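You operate a simulated robot arm through the tools that you are given. There is no shell and no other tool.

The job below is to be done with a simulated robot arm. You get a single attempt, and the scene is never put back.

## Task
Seat the green disc, grease its top and stand the stem on it.
Fine: in the valve body; use the orange pad and the grease tin, and put the pad back. Set down upright: orange pad. A coat counts when it lies all over at full strength: go over it till it gets no stronger.

Only the result counts: the job must be done as asked and must still hold three seconds after the hand-in. Knocking over, shifting, dropping, spilling or breaking anything else fails it.

## Robot
A 7-joint arm with a two-finger parallel gripper, fixed in place. Base frame: the origin is at the foot of the arm, x ahead of it, y to its left, z up; the work surface is at about z = 0. Lengths are in m, angles in degrees, forces in N, time in s.
With the tool pointing down near the work surface it reaches from about 0.24 to 0.62 m from the base axis. Its first joint turns from -66.0 to 66.0 degrees. Payload 2.6 kg.
The tool frame sits at the grasp point between the pads (the TCP): z along the fingers, y along the line on which they close. The tips reach 0.03 m beyond it. The gripper opens to 0.094 m. The fingers are 0.028 m wide and 0.01 m thick; the gripper's body (0.05 by 0.096 m) begins 0.055 m behind the TCP.
Orientation is that of the tool frame in the base frame, as a unit quaternion [x, y, z, w]. With the fingers straight down and closing along the base's y, the tool's x points along the base's -x, its y along +y and its z along -z.

## Interface
- The arm moves only by the tool drive_tool. Its argument "series" is a list of rows, each a list of 3 entries, a list of its own where there are three numbers: the shift along the tool's x, y, z in units of 30 mm (1.0 is 30 mm), then the turn, a rotation vector about the tool's x, y, z in units of 5 degrees (1.0 is 5 degrees), then the finger opening in m, from 0 to 0.094. In form: [[[tx, ty, tz], [rx, ry, rz], jaw], ...]. A call has 1 to 20 rows; each row shifts and turns the commanded pose from where the row before left it, along the tool's axes as they then stand. A call with a number of a shift or a turn outside -1 to 1 is refused whole. Rows are played at 5 a second. More than 0.05 m and 8.6 degrees between two rows, or a gripper value outside its range, and nothing of the call is played. Where a pose cannot be reached the arm comes as near as it can. A force on the tool above 70 N (or 10 N above the force at the start of the call, whichever is more), or a blocked arm, ends the call early, and 0.2 s more pass. Each finger travels about 0.072 m/s and halts on what it meets, pressing with about 36 N; the grip force reading is that of the motor and also rises with nothing between the fingers. The clock runs only during rows and for 0.2 s after the last one: add rows that do not move to give the fingers time. It gives the time, the measured TCP pose, the force on the tool (base axes), the opening and the grip force at its end, in the units of the frame above (readings bear some noise), with the torque about the TCP (base axes, N m) and any sound that the robot's microphone picked up, and new pictures: "views" is both (left out), scene, wrist or none.
- Cameras (640 x 400 px; columns grow to the right, rows downward): "scene" is fixed at [0.034, 0.4274, 0.5698]; the picture's right is [-0.79, -0.61, 0.00], its down [-0.32, 0.42, -0.85] and it looks along [0.52, -0.67, -0.53] (base axes); focal length 374 px, centre (320, 200). "wrist" rides on the gripper at [0.076, 0.014, -0.102] in the tool frame; the picture's right is [-0.18, 0.98, 0.00], its down [-0.75, -0.14, -0.64] and it looks along [-0.63, -0.12, 0.77] (tool axes); focal length 243 px, centre (320, 200). There is no depth. A picture from a camera that has moved, and an enlarged one, comes with that camera's place and axes in the base frame and with its lens.
- enlarge(camera, box): a new picture of the part [left, top, right, bottom] of that camera's present view, enlarged. No time passes.
- sign_off(): hands the job in; it is judged then, once.

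Nothing tells you positions but the pictures and the camera data. Unless the task says otherwise, let go and move clear before handing in.

The tools are called after "Request:" as name(argument=value, ...) on one line, values as JSON. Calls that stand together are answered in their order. drive_tool: Moves the arm, as the interface text tells. Its arguments: {"type":"object","properties":{"series":{"type":"array","items":{"type":"array"}},"views":{"type":"string","enum":["both","scene","wrist","none"]}},"required":["series"]} The other tools are called the same way: enlarge (camera, box) takes an enlarged picture of a part of a camera's view; sign_off () hands the job in.

At the start:

```text
time: 0.0
eef_pos: [0.3017, -0.2878, 0.2929]
tool_rot: [0.0, 1.0, -0.001, 0.001]
wrist_force: [-0.1, -0.2, 0.4]
ft_torque: [0.0, 0.0, 0.0]
grip_width: 0.0937
gripper_force: 0.0
```

scene: 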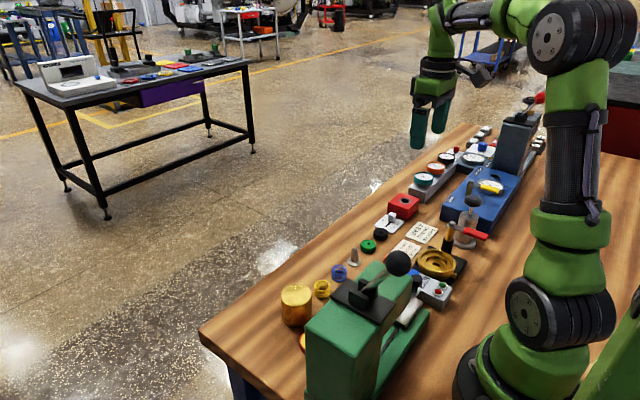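
wrist: 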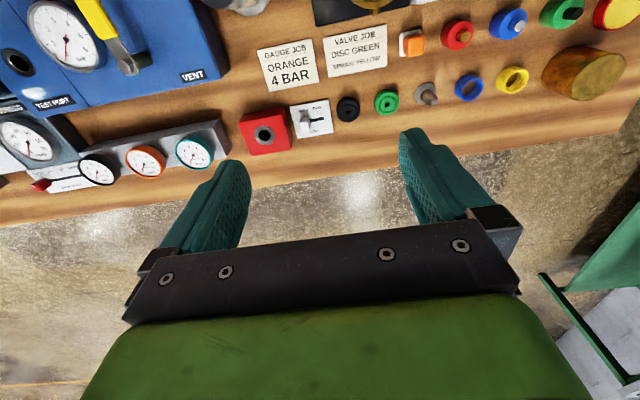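

I see a bench with a valve body (brass ring), cards, small discs, a grease tin, pads and stems. I'll look closer at both views before moving.

Request:
enlarge(camera="wrist", box=[230, 0, 640, 160])

Request:
enlarge(camera="scene", box=[270, 180, 510, 360])

Request:
enlarge(camera="scene", box=[380, 80, 560, 260])

```text
1.56 times, centred on (435, 80) of wrist
camera zoom: at [0.2267, -0.2726, 0.3955], right [0.18, 0.98, 0.0], down [0.75, -0.14, 0.64], along [0.63, -0.12, -0.77], focal length 379 px, centre (140, 387)
```

zoom: 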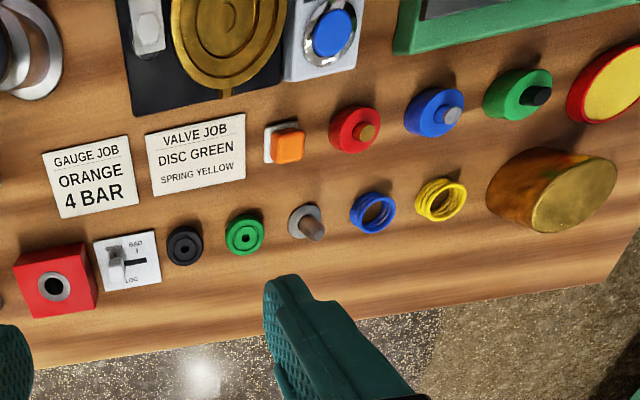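

```text
2.22 times, centred on (390, 270) of scene
camera zoom: at [0.034, 0.4274, 0.5698], right [-0.79, -0.61, 0.0], down [-0.32, 0.42, -0.85], along [0.52, -0.67, -0.53], focal length 832 px, centre (164, 44)
```

zoom: 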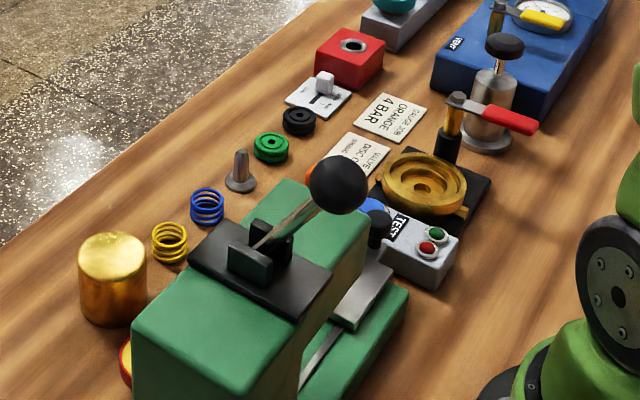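

```text
2.22 times, centred on (470, 170) of scene
camera zoom: at [0.034, 0.4274, 0.5698], right [-0.79, -0.61, 0.0], down [-0.32, 0.42, -0.85], along [0.52, -0.67, -0.53], focal length 832 px, centre (-13, 267)
```

zoom: 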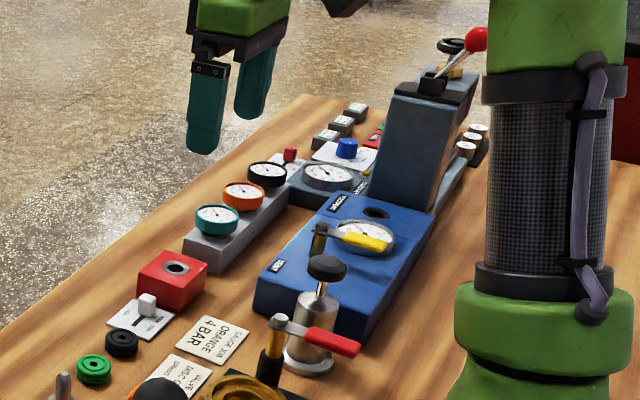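

The green disc, springs and stem sit in a row around x≈0.37, and the valve body is near (0.22,-0.20). I'll move the hand left (+y) at this height to see the pads and tin better.

Request:
drive_tool(series=[[[0, 1, 0], [0, 0, 0], 0.094], [[0, 1, 0], [0, 0, 0], 0.094], [[0, 1, 0], [0, 0, 0], 0.094], [[0, 1, 0], [0, 0, 0], 0.094], [[0, 0, 0], [0, 0, 0], 0.094]], views="both")

```text
time: 1.2
eef_pos: [0.3024, -0.1681, 0.2932]
tool_rot: [0.001, 1.0, 0.0, -0.001]
wrist_force: [0.1, 0.9, -0.6]
ft_torque: [-0.02, 0.0, -0.01]
grip_width: 0.094
gripper_force: 0.0
camera wrist: at [0.2263, -0.1524, 0.3955], right [0.19, 0.98, 0.0], down [0.75, -0.14, 0.64], along [0.63, -0.12, -0.77], focal length 243 px, centre (320, 200)
```

scene: 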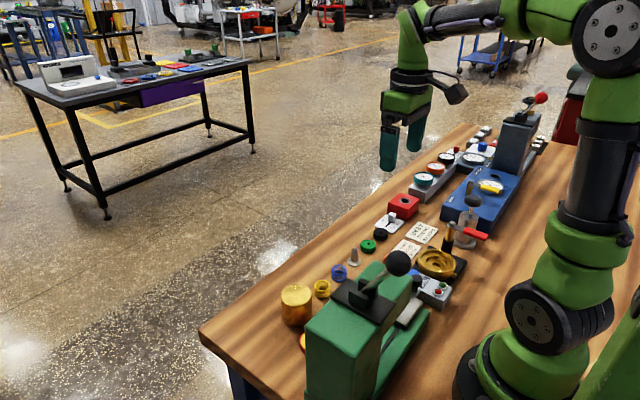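
wrist: 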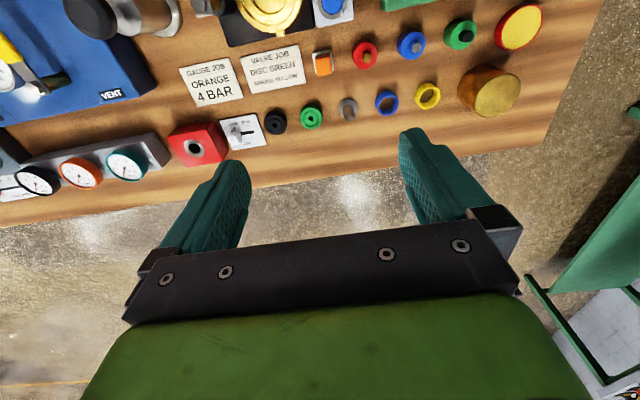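

The row is visible. I'll zoom in on the pads, tins and valve body.

Request:
enlarge(camera="wrist", box=[170, 0, 370, 140])

Request:
enlarge(camera="wrist", box=[300, 0, 560, 140])

```text
2.86 times, centred on (270, 70) of wrist
camera zoom: at [0.2263, -0.1524, 0.3955], right [0.19, 0.98, 0.0], down [0.75, -0.14, 0.64], along [0.63, -0.12, -0.77], focal length 693 px, centre (463, 571)
```

zoom: 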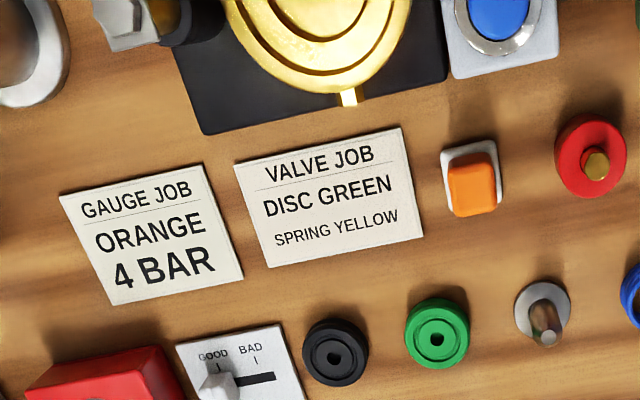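

```text
2.46 times, centred on (430, 70) of wrist
camera zoom: at [0.2263, -0.1524, 0.3955], right [0.19, 0.98, 0.0], down [0.75, -0.14, 0.64], along [0.63, -0.12, -0.77], focal length 597 px, centre (49, 520)
```

zoom: 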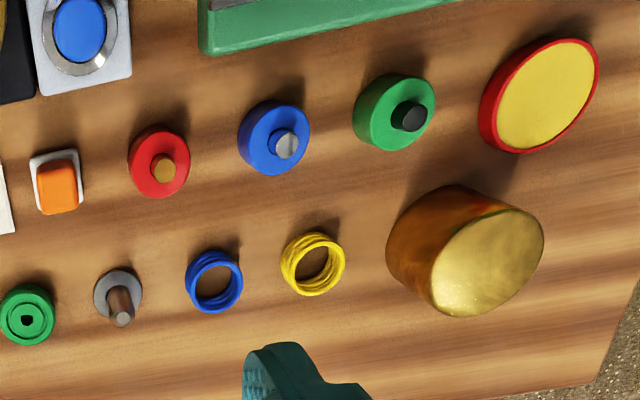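

The orange pad looks like an orange block on a white felt base, and the red-rimmed yellow tin near (0.30, 0.09) looks like the grease. I want to check the press geometry near that tin.

Request:
enlarge(camera="scene", box=[270, 240, 470, 400])

Request:
drive_tool(series=[[[0, 1, 0], [0, 0, 0], 0.094], [[0, 1, 0], [0, 0, 0], 0.094], [[0, 1, 0], [0, 0, 0], 0.094], [[0, 1, 0], [0, 0, 0], 0.094], [[0, 1, 0], [0, 0, 0], 0.094], [[0, 1, 0], [0, 0, 0], 0.094], [[0, 0, 0], [0, 0, 0], 0.094]], views="both")

```text
2.50 times, centred on (370, 320) of scene
camera zoom: at [0.0339, 0.4274, 0.5698], right [-0.79, -0.61, 0.0], down [-0.32, 0.42, -0.85], along [0.52, -0.67, -0.53], focal length 936 px, centre (195, -100)
```

zoom: 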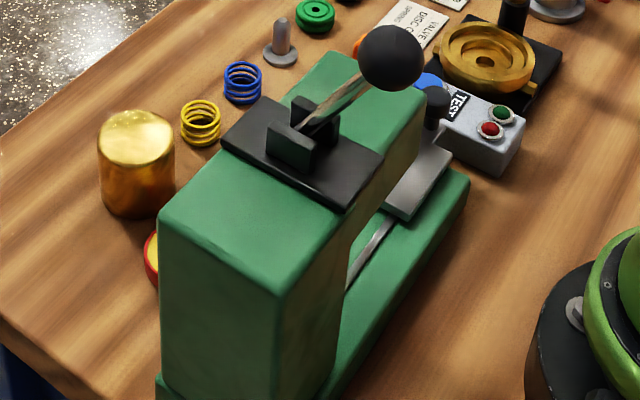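

```text
time: 2.8
eef_pos: [0.3024, 0.01, 0.2928]
tool_rot: [0.0, 1.0, 0.0, 0.001]
wrist_force: [-0.1, 0.5, -0.8]
ft_torque: [-0.01, 0.01, 0.0]
grip_width: 0.0939
gripper_force: 0.0
camera wrist: at [0.2264, 0.0272, 0.395], right [0.18, 0.98, 0.0], down [0.75, -0.14, 0.64], along [0.63, -0.12, -0.77], focal length 243 px, centre (320, 200)
```

scene: 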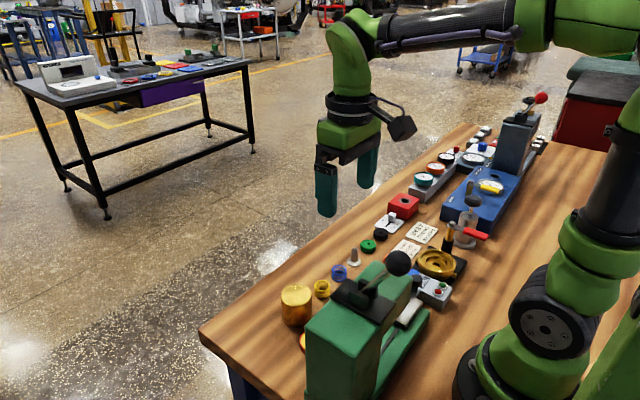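
wrist: 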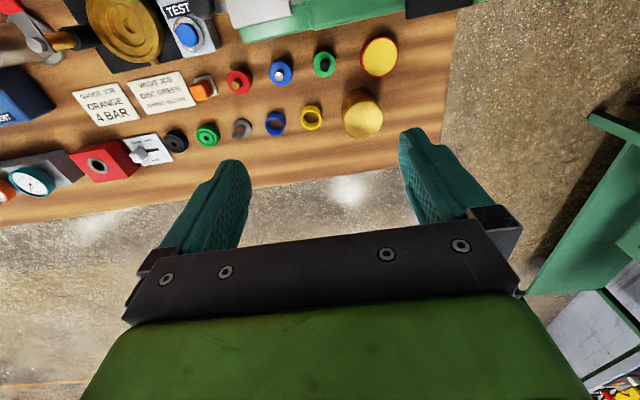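

The tin is now close to the image's top. I'll enlarge it and the nearby parts.

Request:
enlarge(camera="wrist", box=[300, 10, 430, 150])

Request:
enlarge(camera="wrist", box=[180, 30, 350, 150])

Request:
enlarge(camera="wrist", box=[60, 0, 260, 130])

```text
2.86 times, centred on (365, 80) of wrist
camera zoom: at [0.2264, 0.0272, 0.395], right [0.18, 0.98, 0.0], down [0.75, -0.14, 0.64], along [0.63, -0.12, -0.77], focal length 693 px, centre (191, 543)
```

zoom: 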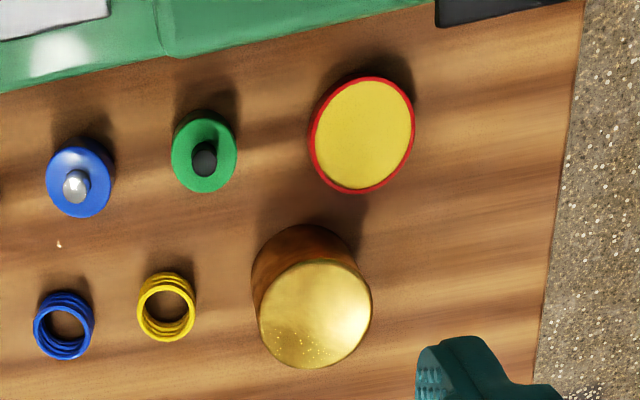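

```text
3.33 times, centred on (265, 90) of wrist
camera zoom: at [0.2264, 0.0272, 0.395], right [0.18, 0.98, 0.0], down [0.75, -0.14, 0.64], along [0.63, -0.12, -0.77], focal length 809 px, centre (503, 567)
```

zoom: 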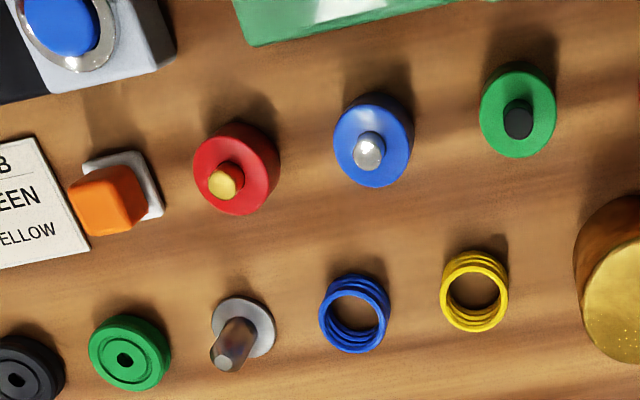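

```text
3.08 times, centred on (160, 65) of wrist
camera zoom: at [0.2264, 0.0272, 0.395], right [0.18, 0.98, 0.0], down [0.75, -0.14, 0.64], along [0.63, -0.12, -0.77], focal length 746 px, centre (812, 615)
```

zoom: 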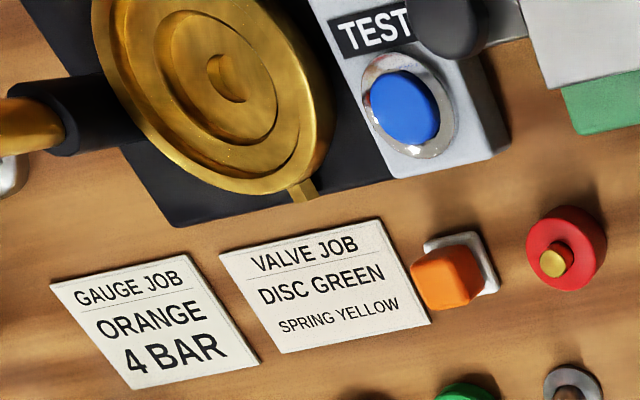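

The tin is at about (0.303, 0.095), with the press front face near x≈0.26 behind it. Next I move over the valve body for a close look at it.

Request:
drive_tool(series=[[[0, -1, 0], [0, 0, 0], 0.094], [[0, -1, 0], [0, 0, 0], 0.094], [[0, -1, 0], [0, 0, 0], 0.094], [[0.5, -1, 0], [0, 0, 0], 0.094], [[0.5, -1, 0], [0, 0, 0], 0.094], [[0.5, -1, 0], [0, 0, 0], 0.094], [[0.5, -0.5, 0], [0, 0, 0], 0.094], [[0.3, -0.5, 0], [0, 0, 0], 0.094], [[0, 0, 0], [0, 0, 0], 0.094]], views="both")

```text
time: 4.8
eef_pos: [0.2343, -0.1994, 0.2943]
tool_rot: [0.0, 1.0, -0.001, 0.0]
wrist_force: [0.6, -0.2, -0.8]
ft_torque: [0.0, -0.02, -0.02]
grip_width: 0.0939
gripper_force: 0.0
camera wrist: at [0.1581, -0.1833, 0.3951], right [0.18, 0.98, 0.0], down [0.75, -0.14, 0.64], along [0.63, -0.12, -0.77], focal length 243 px, centre (320, 200)
```

scene: 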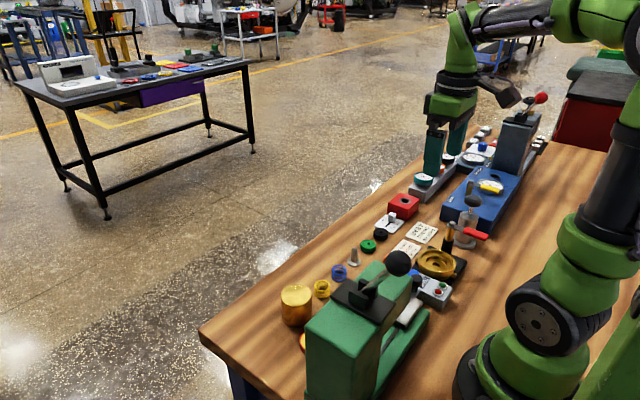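
wrist: 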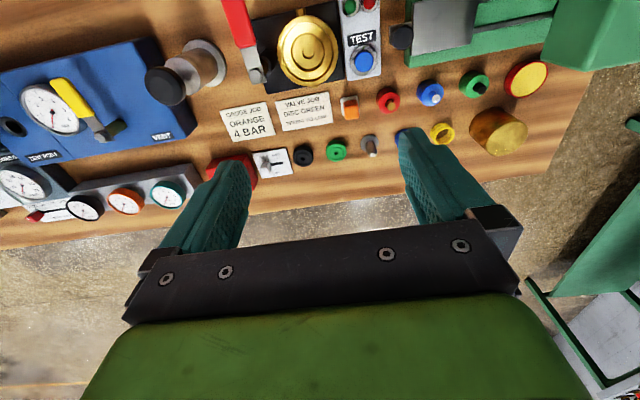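

Request:
enlarge(camera="wrist", box=[200, 0, 400, 125])

Request:
enlarge(camera="scene", box=[390, 200, 500, 310])

```text
3.20 times, centred on (300, 62) of wrist
camera zoom: at [0.1581, -0.1833, 0.3951], right [0.18, 0.98, 0.0], down [0.75, -0.14, 0.64], along [0.63, -0.12, -0.77], focal length 776 px, centre (384, 640)
```

zoom: 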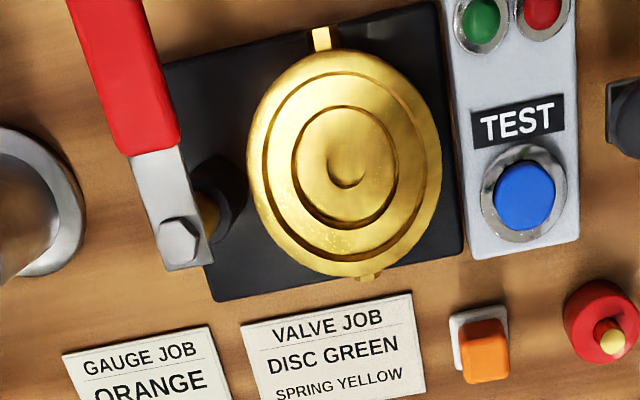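

```text
3.64 times, centred on (445, 255) of scene
camera zoom: at [0.034, 0.4273, 0.5698], right [-0.79, -0.61, 0.0], down [-0.32, 0.42, -0.85], along [0.52, -0.67, -0.53], focal length 1361 px, centre (-134, 0)
```

zoom: 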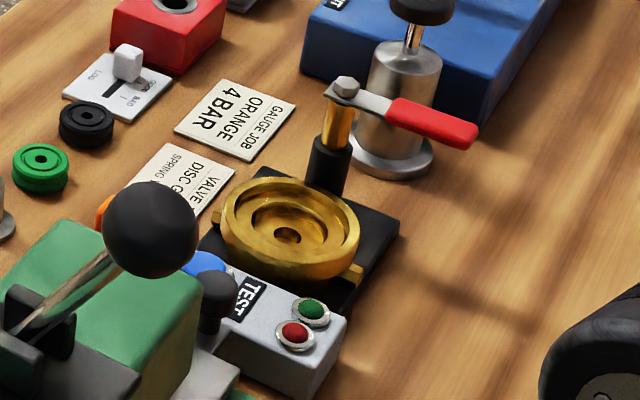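

The bowl centre is about (0.211, -0.209), rim at z≈0.032, with a lever post at (0.212, -0.266) about 0.096 tall, so closing along x is the safe grip direction there. I'll move over the green disc and yaw toward 90°.

Request:
drive_tool(series=[[[-1, 0, 0], [0, 0, 0], 0.094], [[-1, 0, 0], [0, 0, 0], 0.094], [[-1, 0, 0], [0, 0, 0], 0.094], [[-1, 0, 0], [0, 0, 0], 0.094], [[0, 0, 0], [0, 0, 1], 0.094], [[0, 0, 0], [0, 0, 1], 0.094], [[0, 0, 0], [0, 0, 1], 0.094], [[0, 0, 0], [0, 0, 1], 0.094], [[0, 0, 0], [0, 0, 1], 0.094], [[0, 0, 0], [0, 0, 1], 0.094], [[0, 0, 0], [0, 0, 1], 0.094], [[0, 0, 0], [0, 0, 1], 0.094], [[0, 0, 0], [0, 0, 1], 0.094], [[0, 0, 0], [0, 0, 1], 0.094], [[0, 0, 0], [0, 0, 1], 0.094], [[0, 0, 0], [0, 0, 1], 0.094], [[0, 0, 0], [0, 0, 1], 0.094], [[0, 0, 0], [0, 0, 1], 0.094], [[0, 0, 0], [0, 0, 1], 0.094], [[0, 0, 0], [0, 0, 1], 0.094]], views="both")

Request:
drive_tool(series=[[[0, 0, 0], [0, 0, 1], 0.094], [[0, 0, 0], [0, 0, 1], 0.094], [[0, 0, 1], [0, 0, 0], 0.094], [[0, 0, 1], [0, 0, 0], 0.094], [[0, 0, 1], [0, 0, 0], 0.094], [[0, 0, 0], [0, 0, 0], 0.094]], views="both")

```text
time: 9.0
eef_pos: [0.3538, -0.1991, 0.2925]
tool_rot: [0.643, 0.766, 0.0, 0.0]
wrist_force: [-0.4, 0.5, 0.5]
ft_torque: [0.0, 0.0, 0.04]
grip_width: 0.094
gripper_force: 0.0
camera wrist: at [0.3548, -0.1196, 0.3954], right [1.0, -0.01, 0.0], down [-0.01, -0.77, 0.64], along [-0.01, -0.64, -0.77], focal length 243 px, centre (320, 200)
```

scene: 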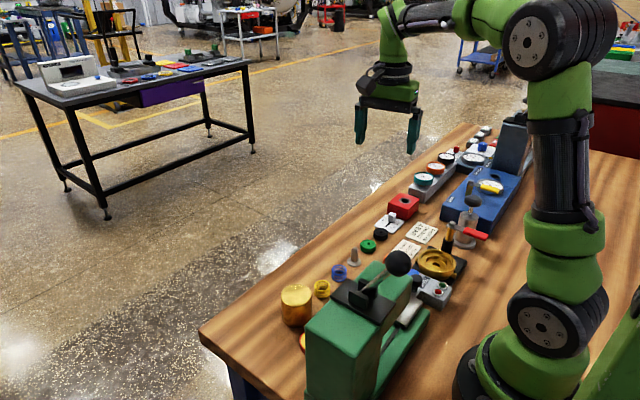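
wrist: 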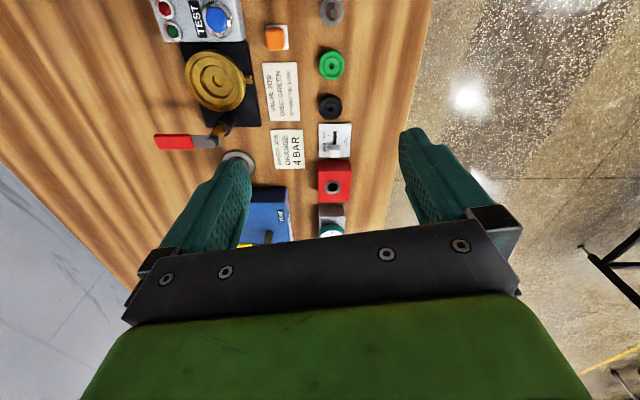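

```text
time: 10.4
eef_pos: [0.3529, -0.1977, 0.2022]
tool_rot: [0.706, 0.708, 0.0, 0.0]
wrist_force: [0.2, 0.4, 0.3]
ft_torque: [0.03, -0.03, -0.02]
grip_width: 0.0941
gripper_force: 0.0
camera wrist: at [0.3678, -0.1205, 0.3048], right [0.98, -0.18, 0.0], down [-0.14, -0.75, 0.64], along [-0.12, -0.63, -0.77], focal length 243 px, centre (320, 200)
```

scene: 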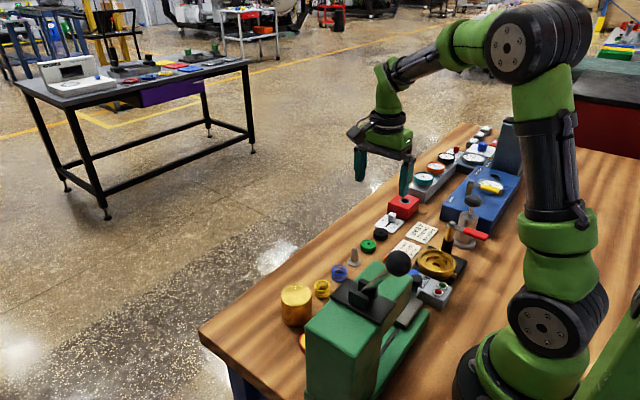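
wrist: 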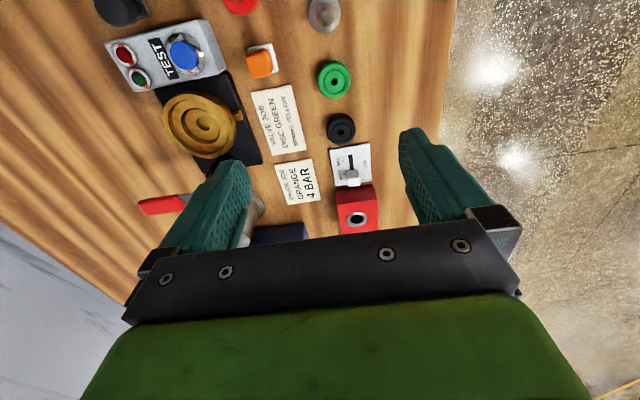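

Yaw is now 90° with the green disc just right of the tool axis. Zooming in on the disc, pad and valve from here.

Request:
enlarge(camera="wrist", box=[280, 0, 400, 120])

Request:
enlarge(camera="wrist", box=[130, 30, 330, 170])

```text
3.33 times, centred on (340, 60) of wrist
camera zoom: at [0.3678, -0.1205, 0.3048], right [0.98, -0.18, 0.0], down [-0.14, -0.75, 0.64], along [-0.12, -0.63, -0.77], focal length 809 px, centre (253, 667)
```

zoom: 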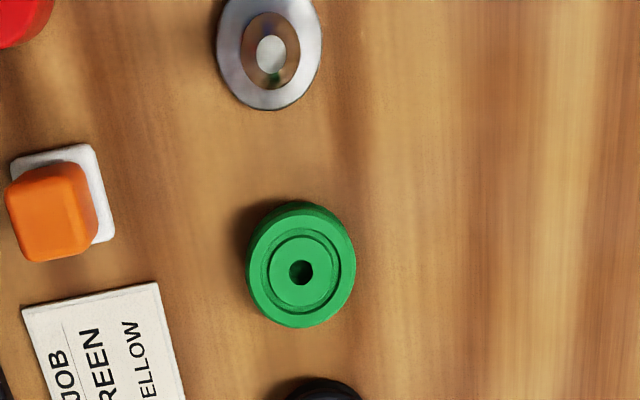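

```text
2.86 times, centred on (230, 100) of wrist
camera zoom: at [0.3678, -0.1205, 0.3048], right [0.98, -0.18, 0.0], down [-0.14, -0.75, 0.64], along [-0.12, -0.63, -0.77], focal length 693 px, centre (577, 486)
```

zoom: 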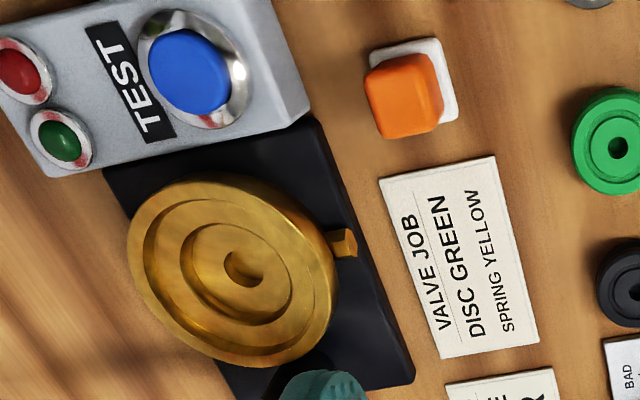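

The disc is about 36 mm across and 12 mm tall at (0.371, -0.192); the pad is about 25 mm tall at (0.297, -0.161). I'll hover over the valve bowl to measure its seat.

Request:
drive_tool(series=[[[-0.1, -1, 0], [0, 0, 0], 0.094], [[-0.1, -1, 0], [0, 0, 0], 0.094], [[-0.1, -1, 0], [0, 0, 0], 0.094], [[-0.07, -1, 0], [0, 0, 0], 0.094], [[0, -0.73, 0], [0, 0, 0], 0.094], [[0, 0, 0.8], [0, 0, 0], 0.094], [[0, 0, 0.8], [0, 0, 0], 0.094], [[0, 0, 0], [0, 0, 0], 0.094], [[0, 0, 0], [0, 0, 0], 0.094]], views="both")

```text
time: 12.4
eef_pos: [0.2118, -0.2089, 0.1539]
tool_rot: [0.707, 0.707, 0.0, 0.0]
wrist_force: [0.0, 0.6, 0.0]
ft_torque: [0.0, 0.0, 0.01]
grip_width: 0.0938
gripper_force: 0.0
camera wrist: at [0.2261, -0.1318, 0.2565], right [0.98, -0.18, 0.0], down [-0.14, -0.75, 0.64], along [-0.12, -0.63, -0.77], focal length 243 px, centre (320, 200)
```

scene: 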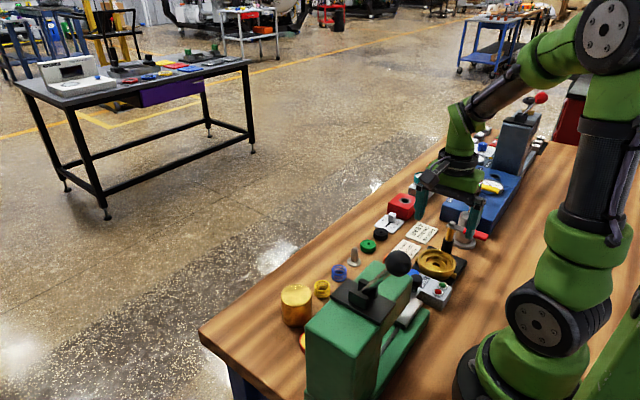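
wrist: 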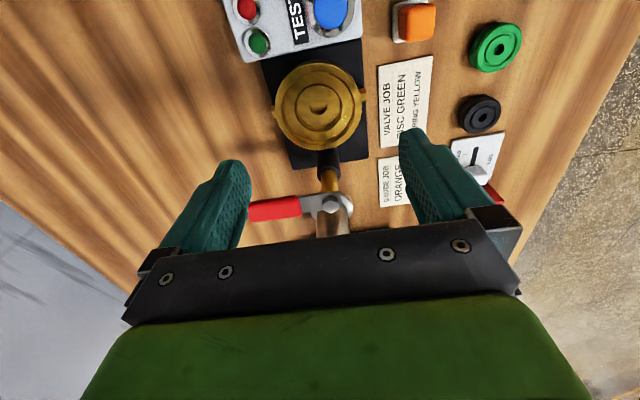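

Request:
enlarge(camera="wrist", box=[260, 50, 380, 165])

Request:
enlarge(camera="scene", box=[405, 240, 475, 290])

```text
3.48 times, centred on (320, 108) of wrist
camera zoom: at [0.2261, -0.1318, 0.2565], right [0.98, -0.18, 0.0], down [-0.14, -0.75, 0.64], along [-0.12, -0.63, -0.77], focal length 844 px, centre (320, 522)
```

zoom: 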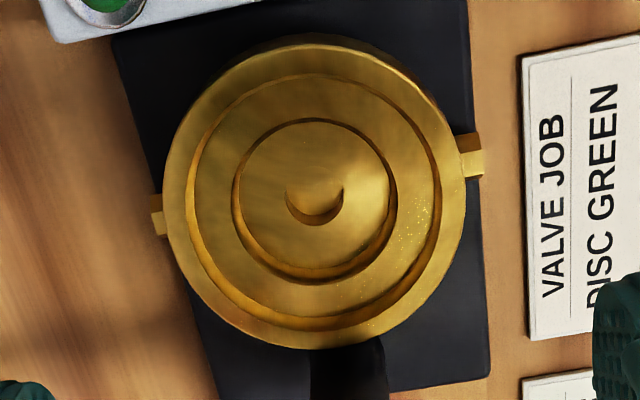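

```text
8.00 times, centred on (440, 265) of scene
camera zoom: at [0.034, 0.4274, 0.5698], right [-0.79, -0.61, 0.0], down [-0.32, 0.42, -0.85], along [0.52, -0.67, -0.53], focal length 2994 px, centre (-640, -320)
```

zoom: 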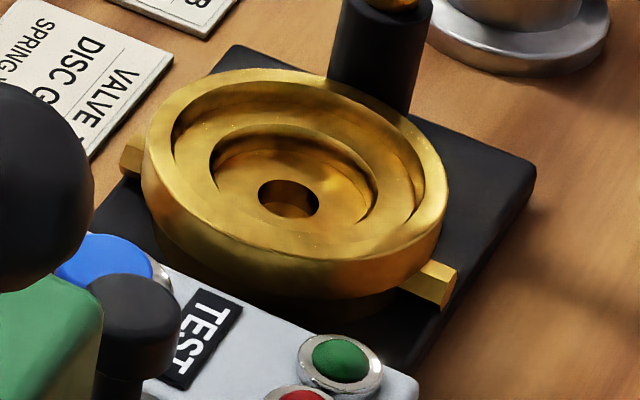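

The seat recess is about 44 mm wide inside a rim of about 68 mm inner diameter, and the disc is about 37 mm, so it fits with a few mm of clearance. I'll hover above the disc now and check alignment.

Request:
drive_tool(series=[[[0.1, 1, 0], [0, 0, 0], 0.094], [[0.1, 1, 0], [0, 0, 0], 0.094], [[0.1, 1, 0], [0, 0, 0], 0.094], [[0.1, 1, 0], [0, 0, 0], 0.094], [[0.1, 1, 0], [0, 0, 0], 0.094], [[0, 0.3, 0], [0, 0, 0], 0.094], [[0, 0, 0.8], [0, 0, 0], 0.094], [[0, 0, 0.6], [0, 0, 0], 0.094], [[0, 0, 0], [0, 0, 0], 0.094], [[0, 0, 0], [0, 0, 0], 0.094]], views="both")

```text
time: 14.6
eef_pos: [0.3703, -0.1944, 0.113]
tool_rot: [0.707, 0.707, 0.0, 0.0]
wrist_force: [0.4, -0.1, 0.0]
ft_torque: [0.03, -0.03, -0.02]
grip_width: 0.0941
gripper_force: 0.1
camera wrist: at [0.3847, -0.1167, 0.2156], right [0.98, -0.18, 0.0], down [-0.14, -0.75, 0.64], along [-0.12, -0.63, -0.77], focal length 243 px, centre (320, 200)
```

scene: 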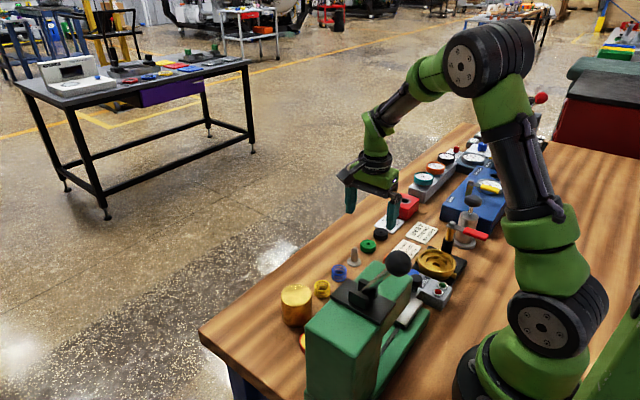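
wrist: 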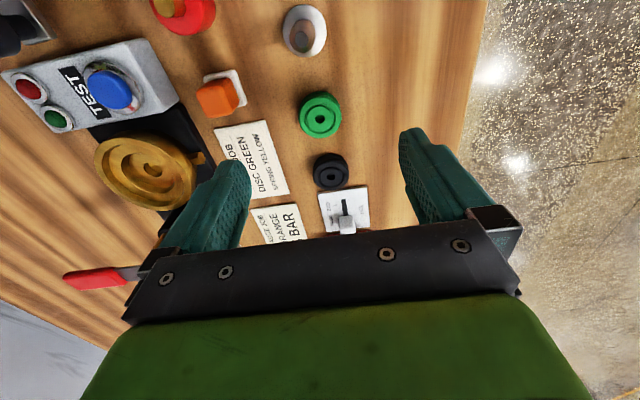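

Request:
enlarge(camera="wrist", box=[270, 60, 370, 150])

Request:
enlarge(camera="scene", box=[330, 170, 430, 270])

```text
4.44 times, centred on (320, 105) of wrist
camera zoom: at [0.3847, -0.1167, 0.2156], right [0.98, -0.18, 0.0], down [-0.14, -0.75, 0.64], along [-0.12, -0.63, -0.77], focal length 1078 px, centre (320, 622)
```

zoom: 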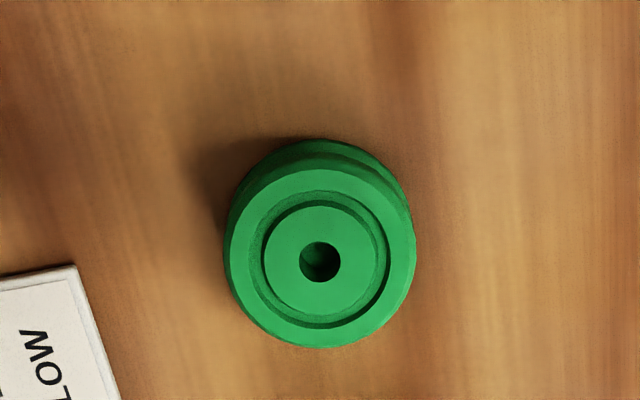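

```text
4.00 times, centred on (380, 220) of scene
camera zoom: at [0.034, 0.4274, 0.5698], right [-0.79, -0.61, 0.0], down [-0.32, 0.42, -0.85], along [0.52, -0.67, -0.53], focal length 1497 px, centre (80, 120)
```

zoom: 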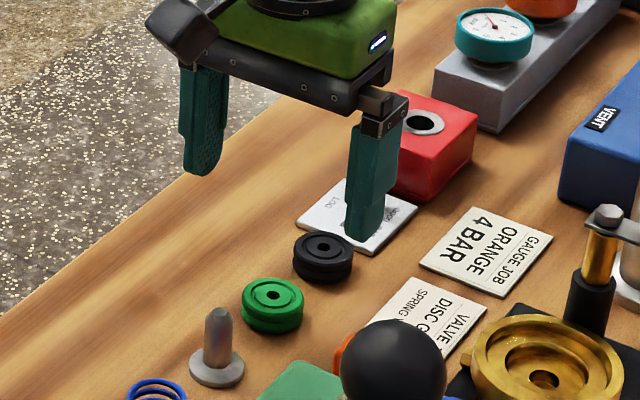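

The disc is centred under the tool within about 1 mm, 36 mm across and about 15 mm tall. I'll narrow the jaw, descend to grip its top flange, and close.

Request:
drive_tool(series=[[[0, 0, 0], [0, 0, 0], 0.06], [[0, 0, 0], [0, 0, 0], 0.06], [[0, 0, 0.8], [0, 0, 0], 0.06], [[0, 0, 0.8], [0, 0, 0], 0.06], [[0, 0, 0.5], [0, 0, 0], 0.06], [[0, 0, 0.3], [0, 0, 0], 0.06], [[0, 0, 0], [0, 0, 0], 0.06], [[0, 0, 0], [0, 0, 0], 0.06]], views="both")

```text
time: 16.4
eef_pos: [0.3709, -0.1939, 0.0405]
tool_rot: [0.707, 0.707, 0.0, 0.0]
wrist_force: [0.0, -0.1, 0.6]
ft_torque: [-0.02, -0.03, -0.01]
grip_width: 0.0598
gripper_force: 0.0
camera wrist: at [0.385, -0.117, 0.1436], right [0.98, -0.18, 0.0], down [-0.14, -0.75, 0.64], along [-0.12, -0.63, -0.77], focal length 243 px, centre (320, 200)
```

scene: 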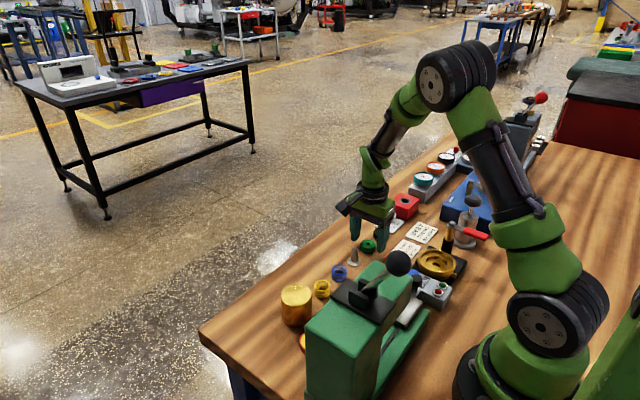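
wrist: 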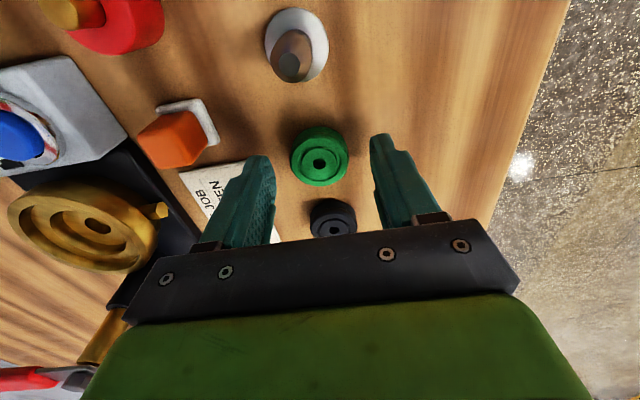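

The disc sits centred between the fingertips. Closing on it now.

Request:
drive_tool(series=[[[0, 0, 0], [0, 0, 0], 0.045], [[0, 0, 0], [0, 0, 0], 0.03], [[0, 0, 0], [0, 0, 0], 0.03], [[0, 0, 0], [0, 0, 0], 0.03]], views="wrist")

Request:
enlarge(camera="wrist", box=[240, 90, 420, 220])

Request:
enlarge(camera="scene", box=[320, 190, 420, 270])

```text
time: 17.4
eef_pos: [0.3699, -0.194, 0.0421]
tool_rot: [0.707, 0.707, 0.0, 0.0]
wrist_force: [-0.1, 0.7, 0.2]
ft_torque: [-0.03, 0.02, -0.03]
grip_width: 0.0346
gripper_force: 35.8
camera wrist: at [0.385, -0.117, 0.1438], right [0.98, -0.18, 0.0], down [-0.14, -0.75, 0.64], along [-0.12, -0.63, -0.77], focal length 243 px, centre (320, 200)
```

wrist: 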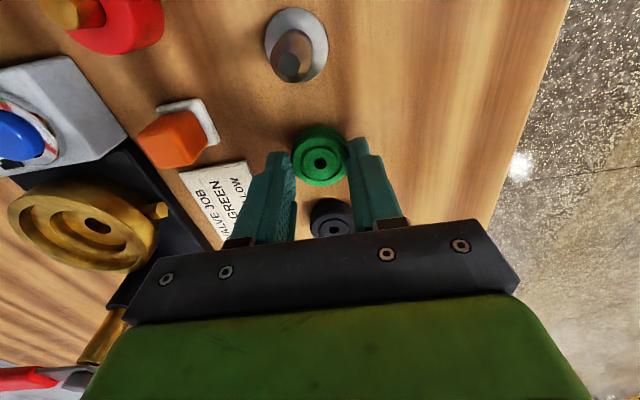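

```text
3.08 times, centred on (330, 155) of wrist
camera zoom: at [0.385, -0.117, 0.1438], right [0.98, -0.18, 0.0], down [-0.14, -0.75, 0.64], along [-0.12, -0.63, -0.77], focal length 746 px, centre (289, 338)
```

zoom: 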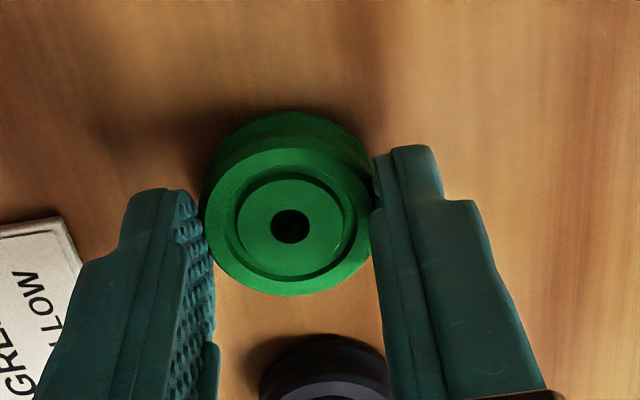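

```text
5.00 times, centred on (370, 230) of scene
camera zoom: at [0.034, 0.4274, 0.5698], right [-0.79, -0.61, 0.0], down [-0.32, 0.42, -0.85], along [0.52, -0.67, -0.53], focal length 1871 px, centre (70, 50)
```

zoom: 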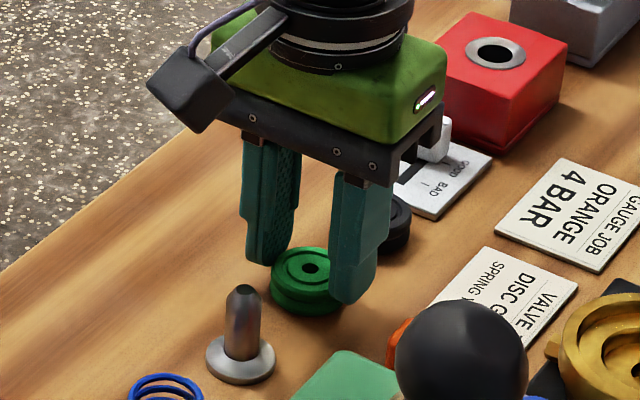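

The disc is gripped (34.6 mm). I'll lift it and carry it to hover above the bowl centre at about (0.210, -0.212).

Request:
drive_tool(series=[[[0, 0, -0.5], [0, 0, 0], 0.03], [[0, 0, -1], [0, 0, 0], 0.03], [[0, 0, -1], [0, 0, 0], 0.03], [[-0.1, -0.9, 0], [0, 0, 0], 0.03], [[-0.1, -0.9, 0], [0, 0, 0], 0.03], [[-0.1, -0.9, 0], [0, 0, 0], 0.03], [[-0.1, -0.9, 0], [0, 0, 0], 0.03], [[-0.1, -0.9, 0], [0, 0, 0], 0.03], [[-0.097, -0.843, 0], [0, 0, 0], 0.03], [[0, 0, 0], [0, 0, 0], 0.03], [[0, 0, 0], [0, 0, 0], 0.03]], views="both")

Request:
enlarge(camera="wrist", box=[240, 60, 420, 200])

Request:
enlarge(camera="scene", box=[390, 190, 500, 300])

```text
time: 19.8
eef_pos: [0.21, -0.2115, 0.1171]
tool_rot: [0.707, 0.707, 0.0, 0.0]
wrist_force: [0.6, 0.4, -0.2]
ft_torque: [0.0, 0.02, -0.02]
grip_width: 0.0342
gripper_force: 36.2
camera wrist: at [0.2246, -0.135, 0.2188], right [0.98, -0.18, 0.0], down [-0.14, -0.75, 0.64], along [-0.12, -0.63, -0.77], focal length 243 px, centre (320, 200)
```

scene: 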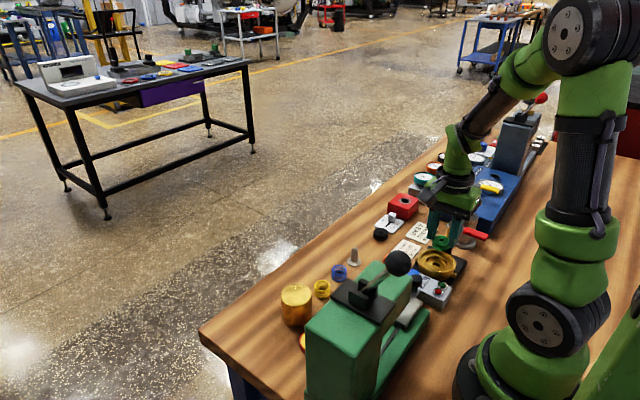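
wrist: 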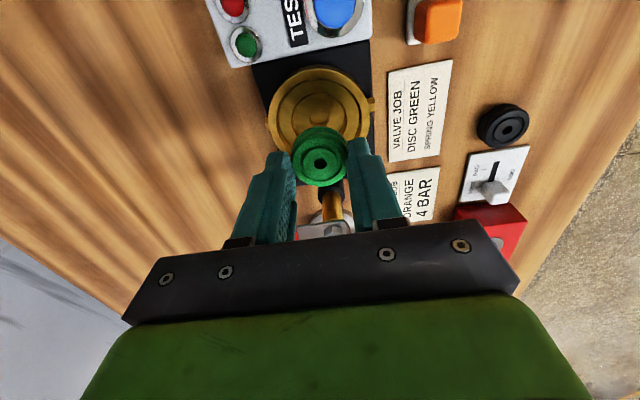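

```text
2.86 times, centred on (330, 130) of wrist
camera zoom: at [0.2246, -0.135, 0.2188], right [0.98, -0.18, 0.0], down [-0.14, -0.75, 0.64], along [-0.12, -0.63, -0.77], focal length 693 px, centre (291, 400)
```

zoom: 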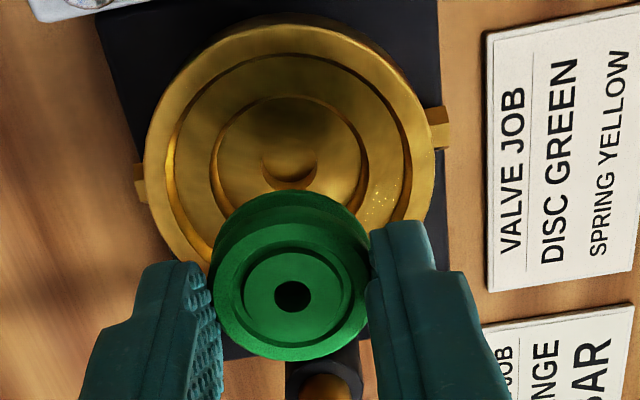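

```text
3.64 times, centred on (445, 245) of scene
camera zoom: at [0.034, 0.4274, 0.5698], right [-0.79, -0.61, 0.0], down [-0.32, 0.42, -0.85], along [0.52, -0.67, -0.53], focal length 1361 px, centre (-134, 36)
```

zoom: 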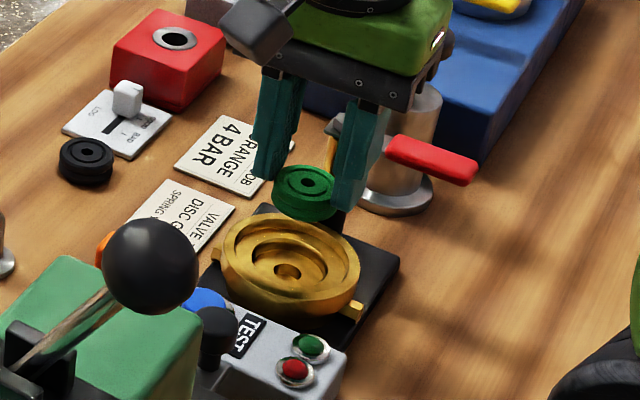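

The disc lines up over the bowl to within about 1 mm. I'll lower to just above the seat and re-check.

Request:
drive_tool(series=[[[-0.03, 0, 0.6], [0, 0, 0], 0.03], [[0, 0, 0.6], [0, 0, 0], 0.03], [[0, 0, 0.5], [0, 0, 0], 0.03], [[0, 0, 0], [0, 0, 0], 0.03], [[0, 0, 0], [0, 0, 0], 0.03]], views="wrist")

Request:
enlarge(camera="wrist", box=[230, 60, 430, 220])

Request:
enlarge(camera="scene", box=[400, 210, 490, 300])

```text
time: 20.7
eef_pos: [0.2117, -0.2139, 0.0692]
tool_rot: [0.709, 0.705, 0.002, 0.001]
wrist_force: [-6.1, 6.2, 18.5]
ft_torque: [-0.08, -0.06, -0.01]
grip_width: 0.0351
gripper_force: 35.9
stopped in row 4: the force on the tool passed its limit at 84 N (the readings are from after the stop); the commanded pose is now the measured one
camera wrist: at [0.2254, -0.1367, 0.1713], right [0.98, -0.19, 0.01], down [-0.15, -0.75, 0.64], along [-0.12, -0.63, -0.77], focal length 243 px, centre (320, 200)
```

wrist: 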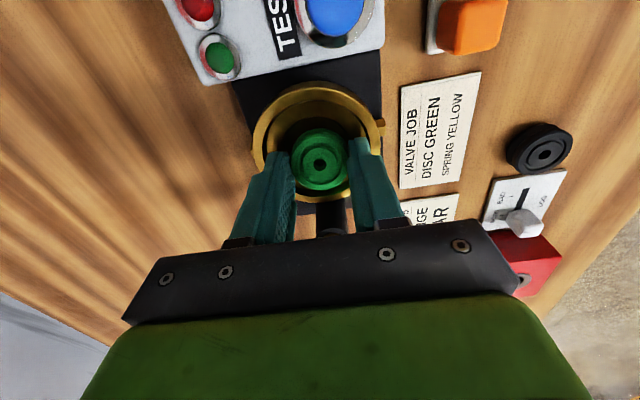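

```text
2.50 times, centred on (330, 140) of wrist
camera zoom: at [0.2254, -0.1367, 0.1713], right [0.98, -0.19, 0.01], down [-0.15, -0.75, 0.64], along [-0.12, -0.63, -0.77], focal length 606 px, centre (295, 350)
```

zoom: 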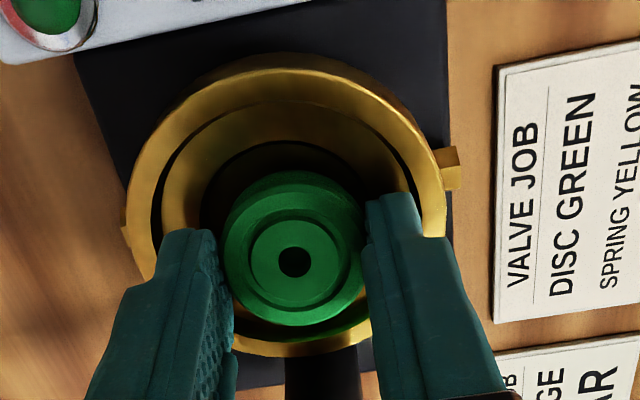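

```text
4.44 times, centred on (445, 255) of scene
camera zoom: at [0.0339, 0.4274, 0.5698], right [-0.79, -0.61, 0.0], down [-0.32, 0.42, -0.85], along [0.52, -0.68, -0.53], focal length 1663 px, centre (-236, -44)
```

zoom: 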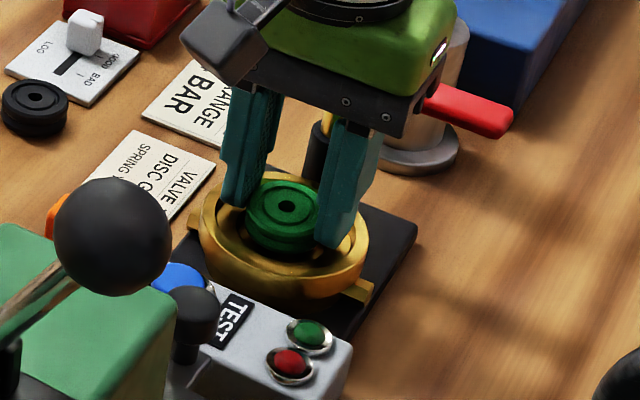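

Something met at TCP z≈0.069, earlier than I expected. I'll zoom in before moving to see what is touching.

Request:
enlarge(camera="wrist", box=[270, 80, 380, 200])

Request:
enlarge(camera="scene", box=[420, 230, 490, 285])

```text
3.33 times, centred on (325, 140) of wrist
camera zoom: at [0.2254, -0.1367, 0.1713], right [0.98, -0.19, 0.01], down [-0.15, -0.75, 0.64], along [-0.12, -0.63, -0.77], focal length 809 px, centre (303, 400)
```

zoom: 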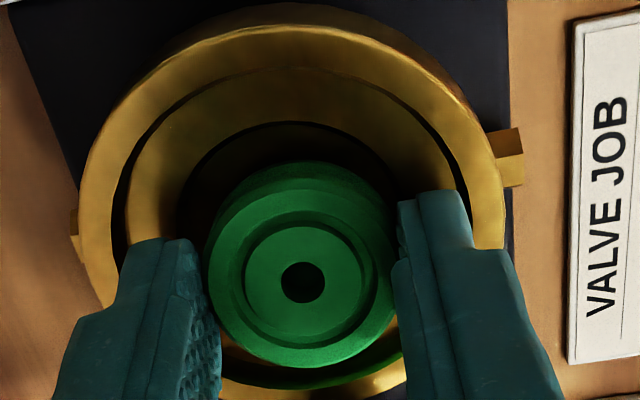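

```text
7.27 times, centred on (455, 258) of scene
camera zoom: at [0.0339, 0.4274, 0.5698], right [-0.79, -0.61, 0.0], down [-0.32, 0.42, -0.85], along [0.52, -0.68, -0.53], focal length 2722 px, centre (-662, -218)
```

zoom: 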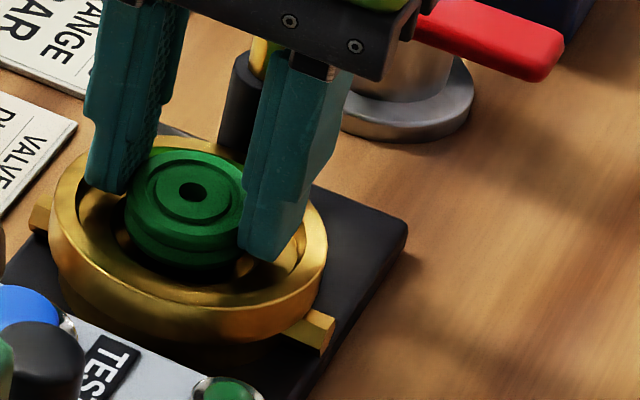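

The disc bottom seems to have caught the ledge on the far (-y) side of the recess. I'll back up 8 mm, shift about 4 mm toward +y, and check the alignment again.

Request:
drive_tool(series=[[[0, 0, -0.27], [0, 0, 0], 0.03], [[0, 0, 0], [0, 0, 0], 0.03], [[0.147, -0.05, 0], [0, 0, 0], 0.03], [[0, 0, 0], [0, 0, 0], 0.03], [[0, 0, 0], [0, 0, 0], 0.03]], views="both")

Request:
enlarge(camera="wrist", box=[230, 60, 410, 200])

Request:
enlarge(camera="scene", box=[410, 225, 480, 285])

```text
time: 21.9
eef_pos: [0.2098, -0.2089, 0.0768]
tool_rot: [0.708, 0.706, 0.002, 0.001]
wrist_force: [-0.3, -0.2, -0.8]
ft_torque: [0.05, 0.0, -0.01]
grip_width: 0.0351
gripper_force: 36.6
camera wrist: at [0.224, -0.1322, 0.1788], right [0.98, -0.19, 0.0], down [-0.15, -0.75, 0.64], along [-0.12, -0.63, -0.77], focal length 243 px, centre (320, 200)
```

scene: 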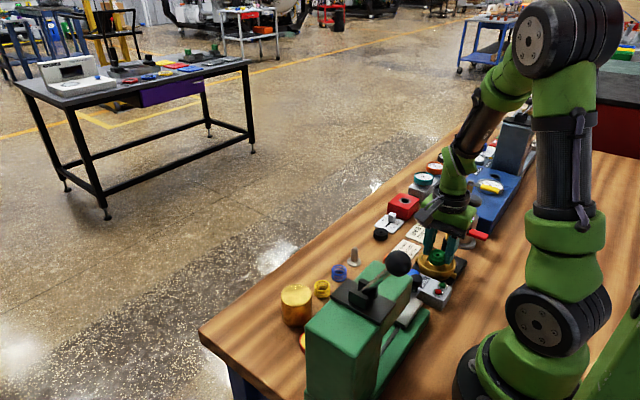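
wrist: 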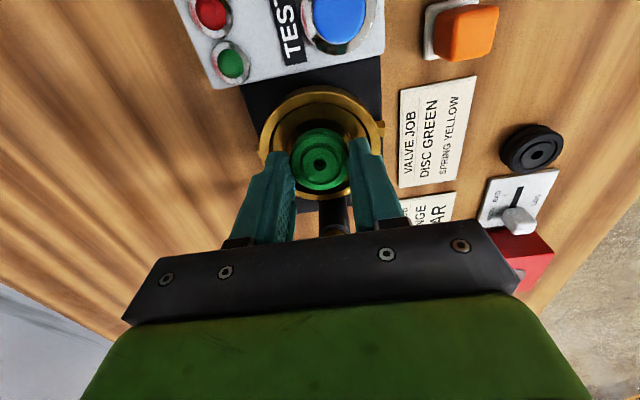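

```text
2.86 times, centred on (320, 130) of wrist
camera zoom: at [0.224, -0.1322, 0.1788], right [0.98, -0.19, 0.0], down [-0.15, -0.75, 0.64], along [-0.12, -0.63, -0.77], focal length 693 px, centre (320, 400)
```

zoom: 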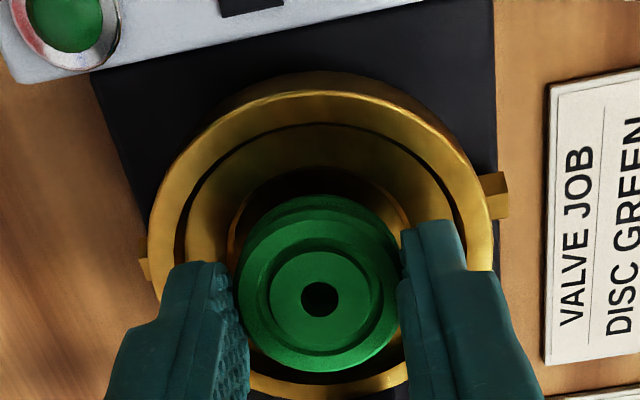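

```text
6.67 times, centred on (445, 255) of scene
camera zoom: at [0.034, 0.4274, 0.5698], right [-0.79, -0.61, 0.0], down [-0.32, 0.42, -0.85], along [0.52, -0.67, -0.53], focal length 2495 px, centre (-513, -167)
```

zoom: 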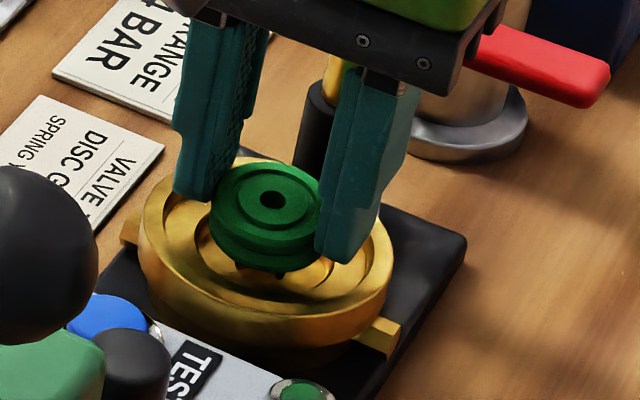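

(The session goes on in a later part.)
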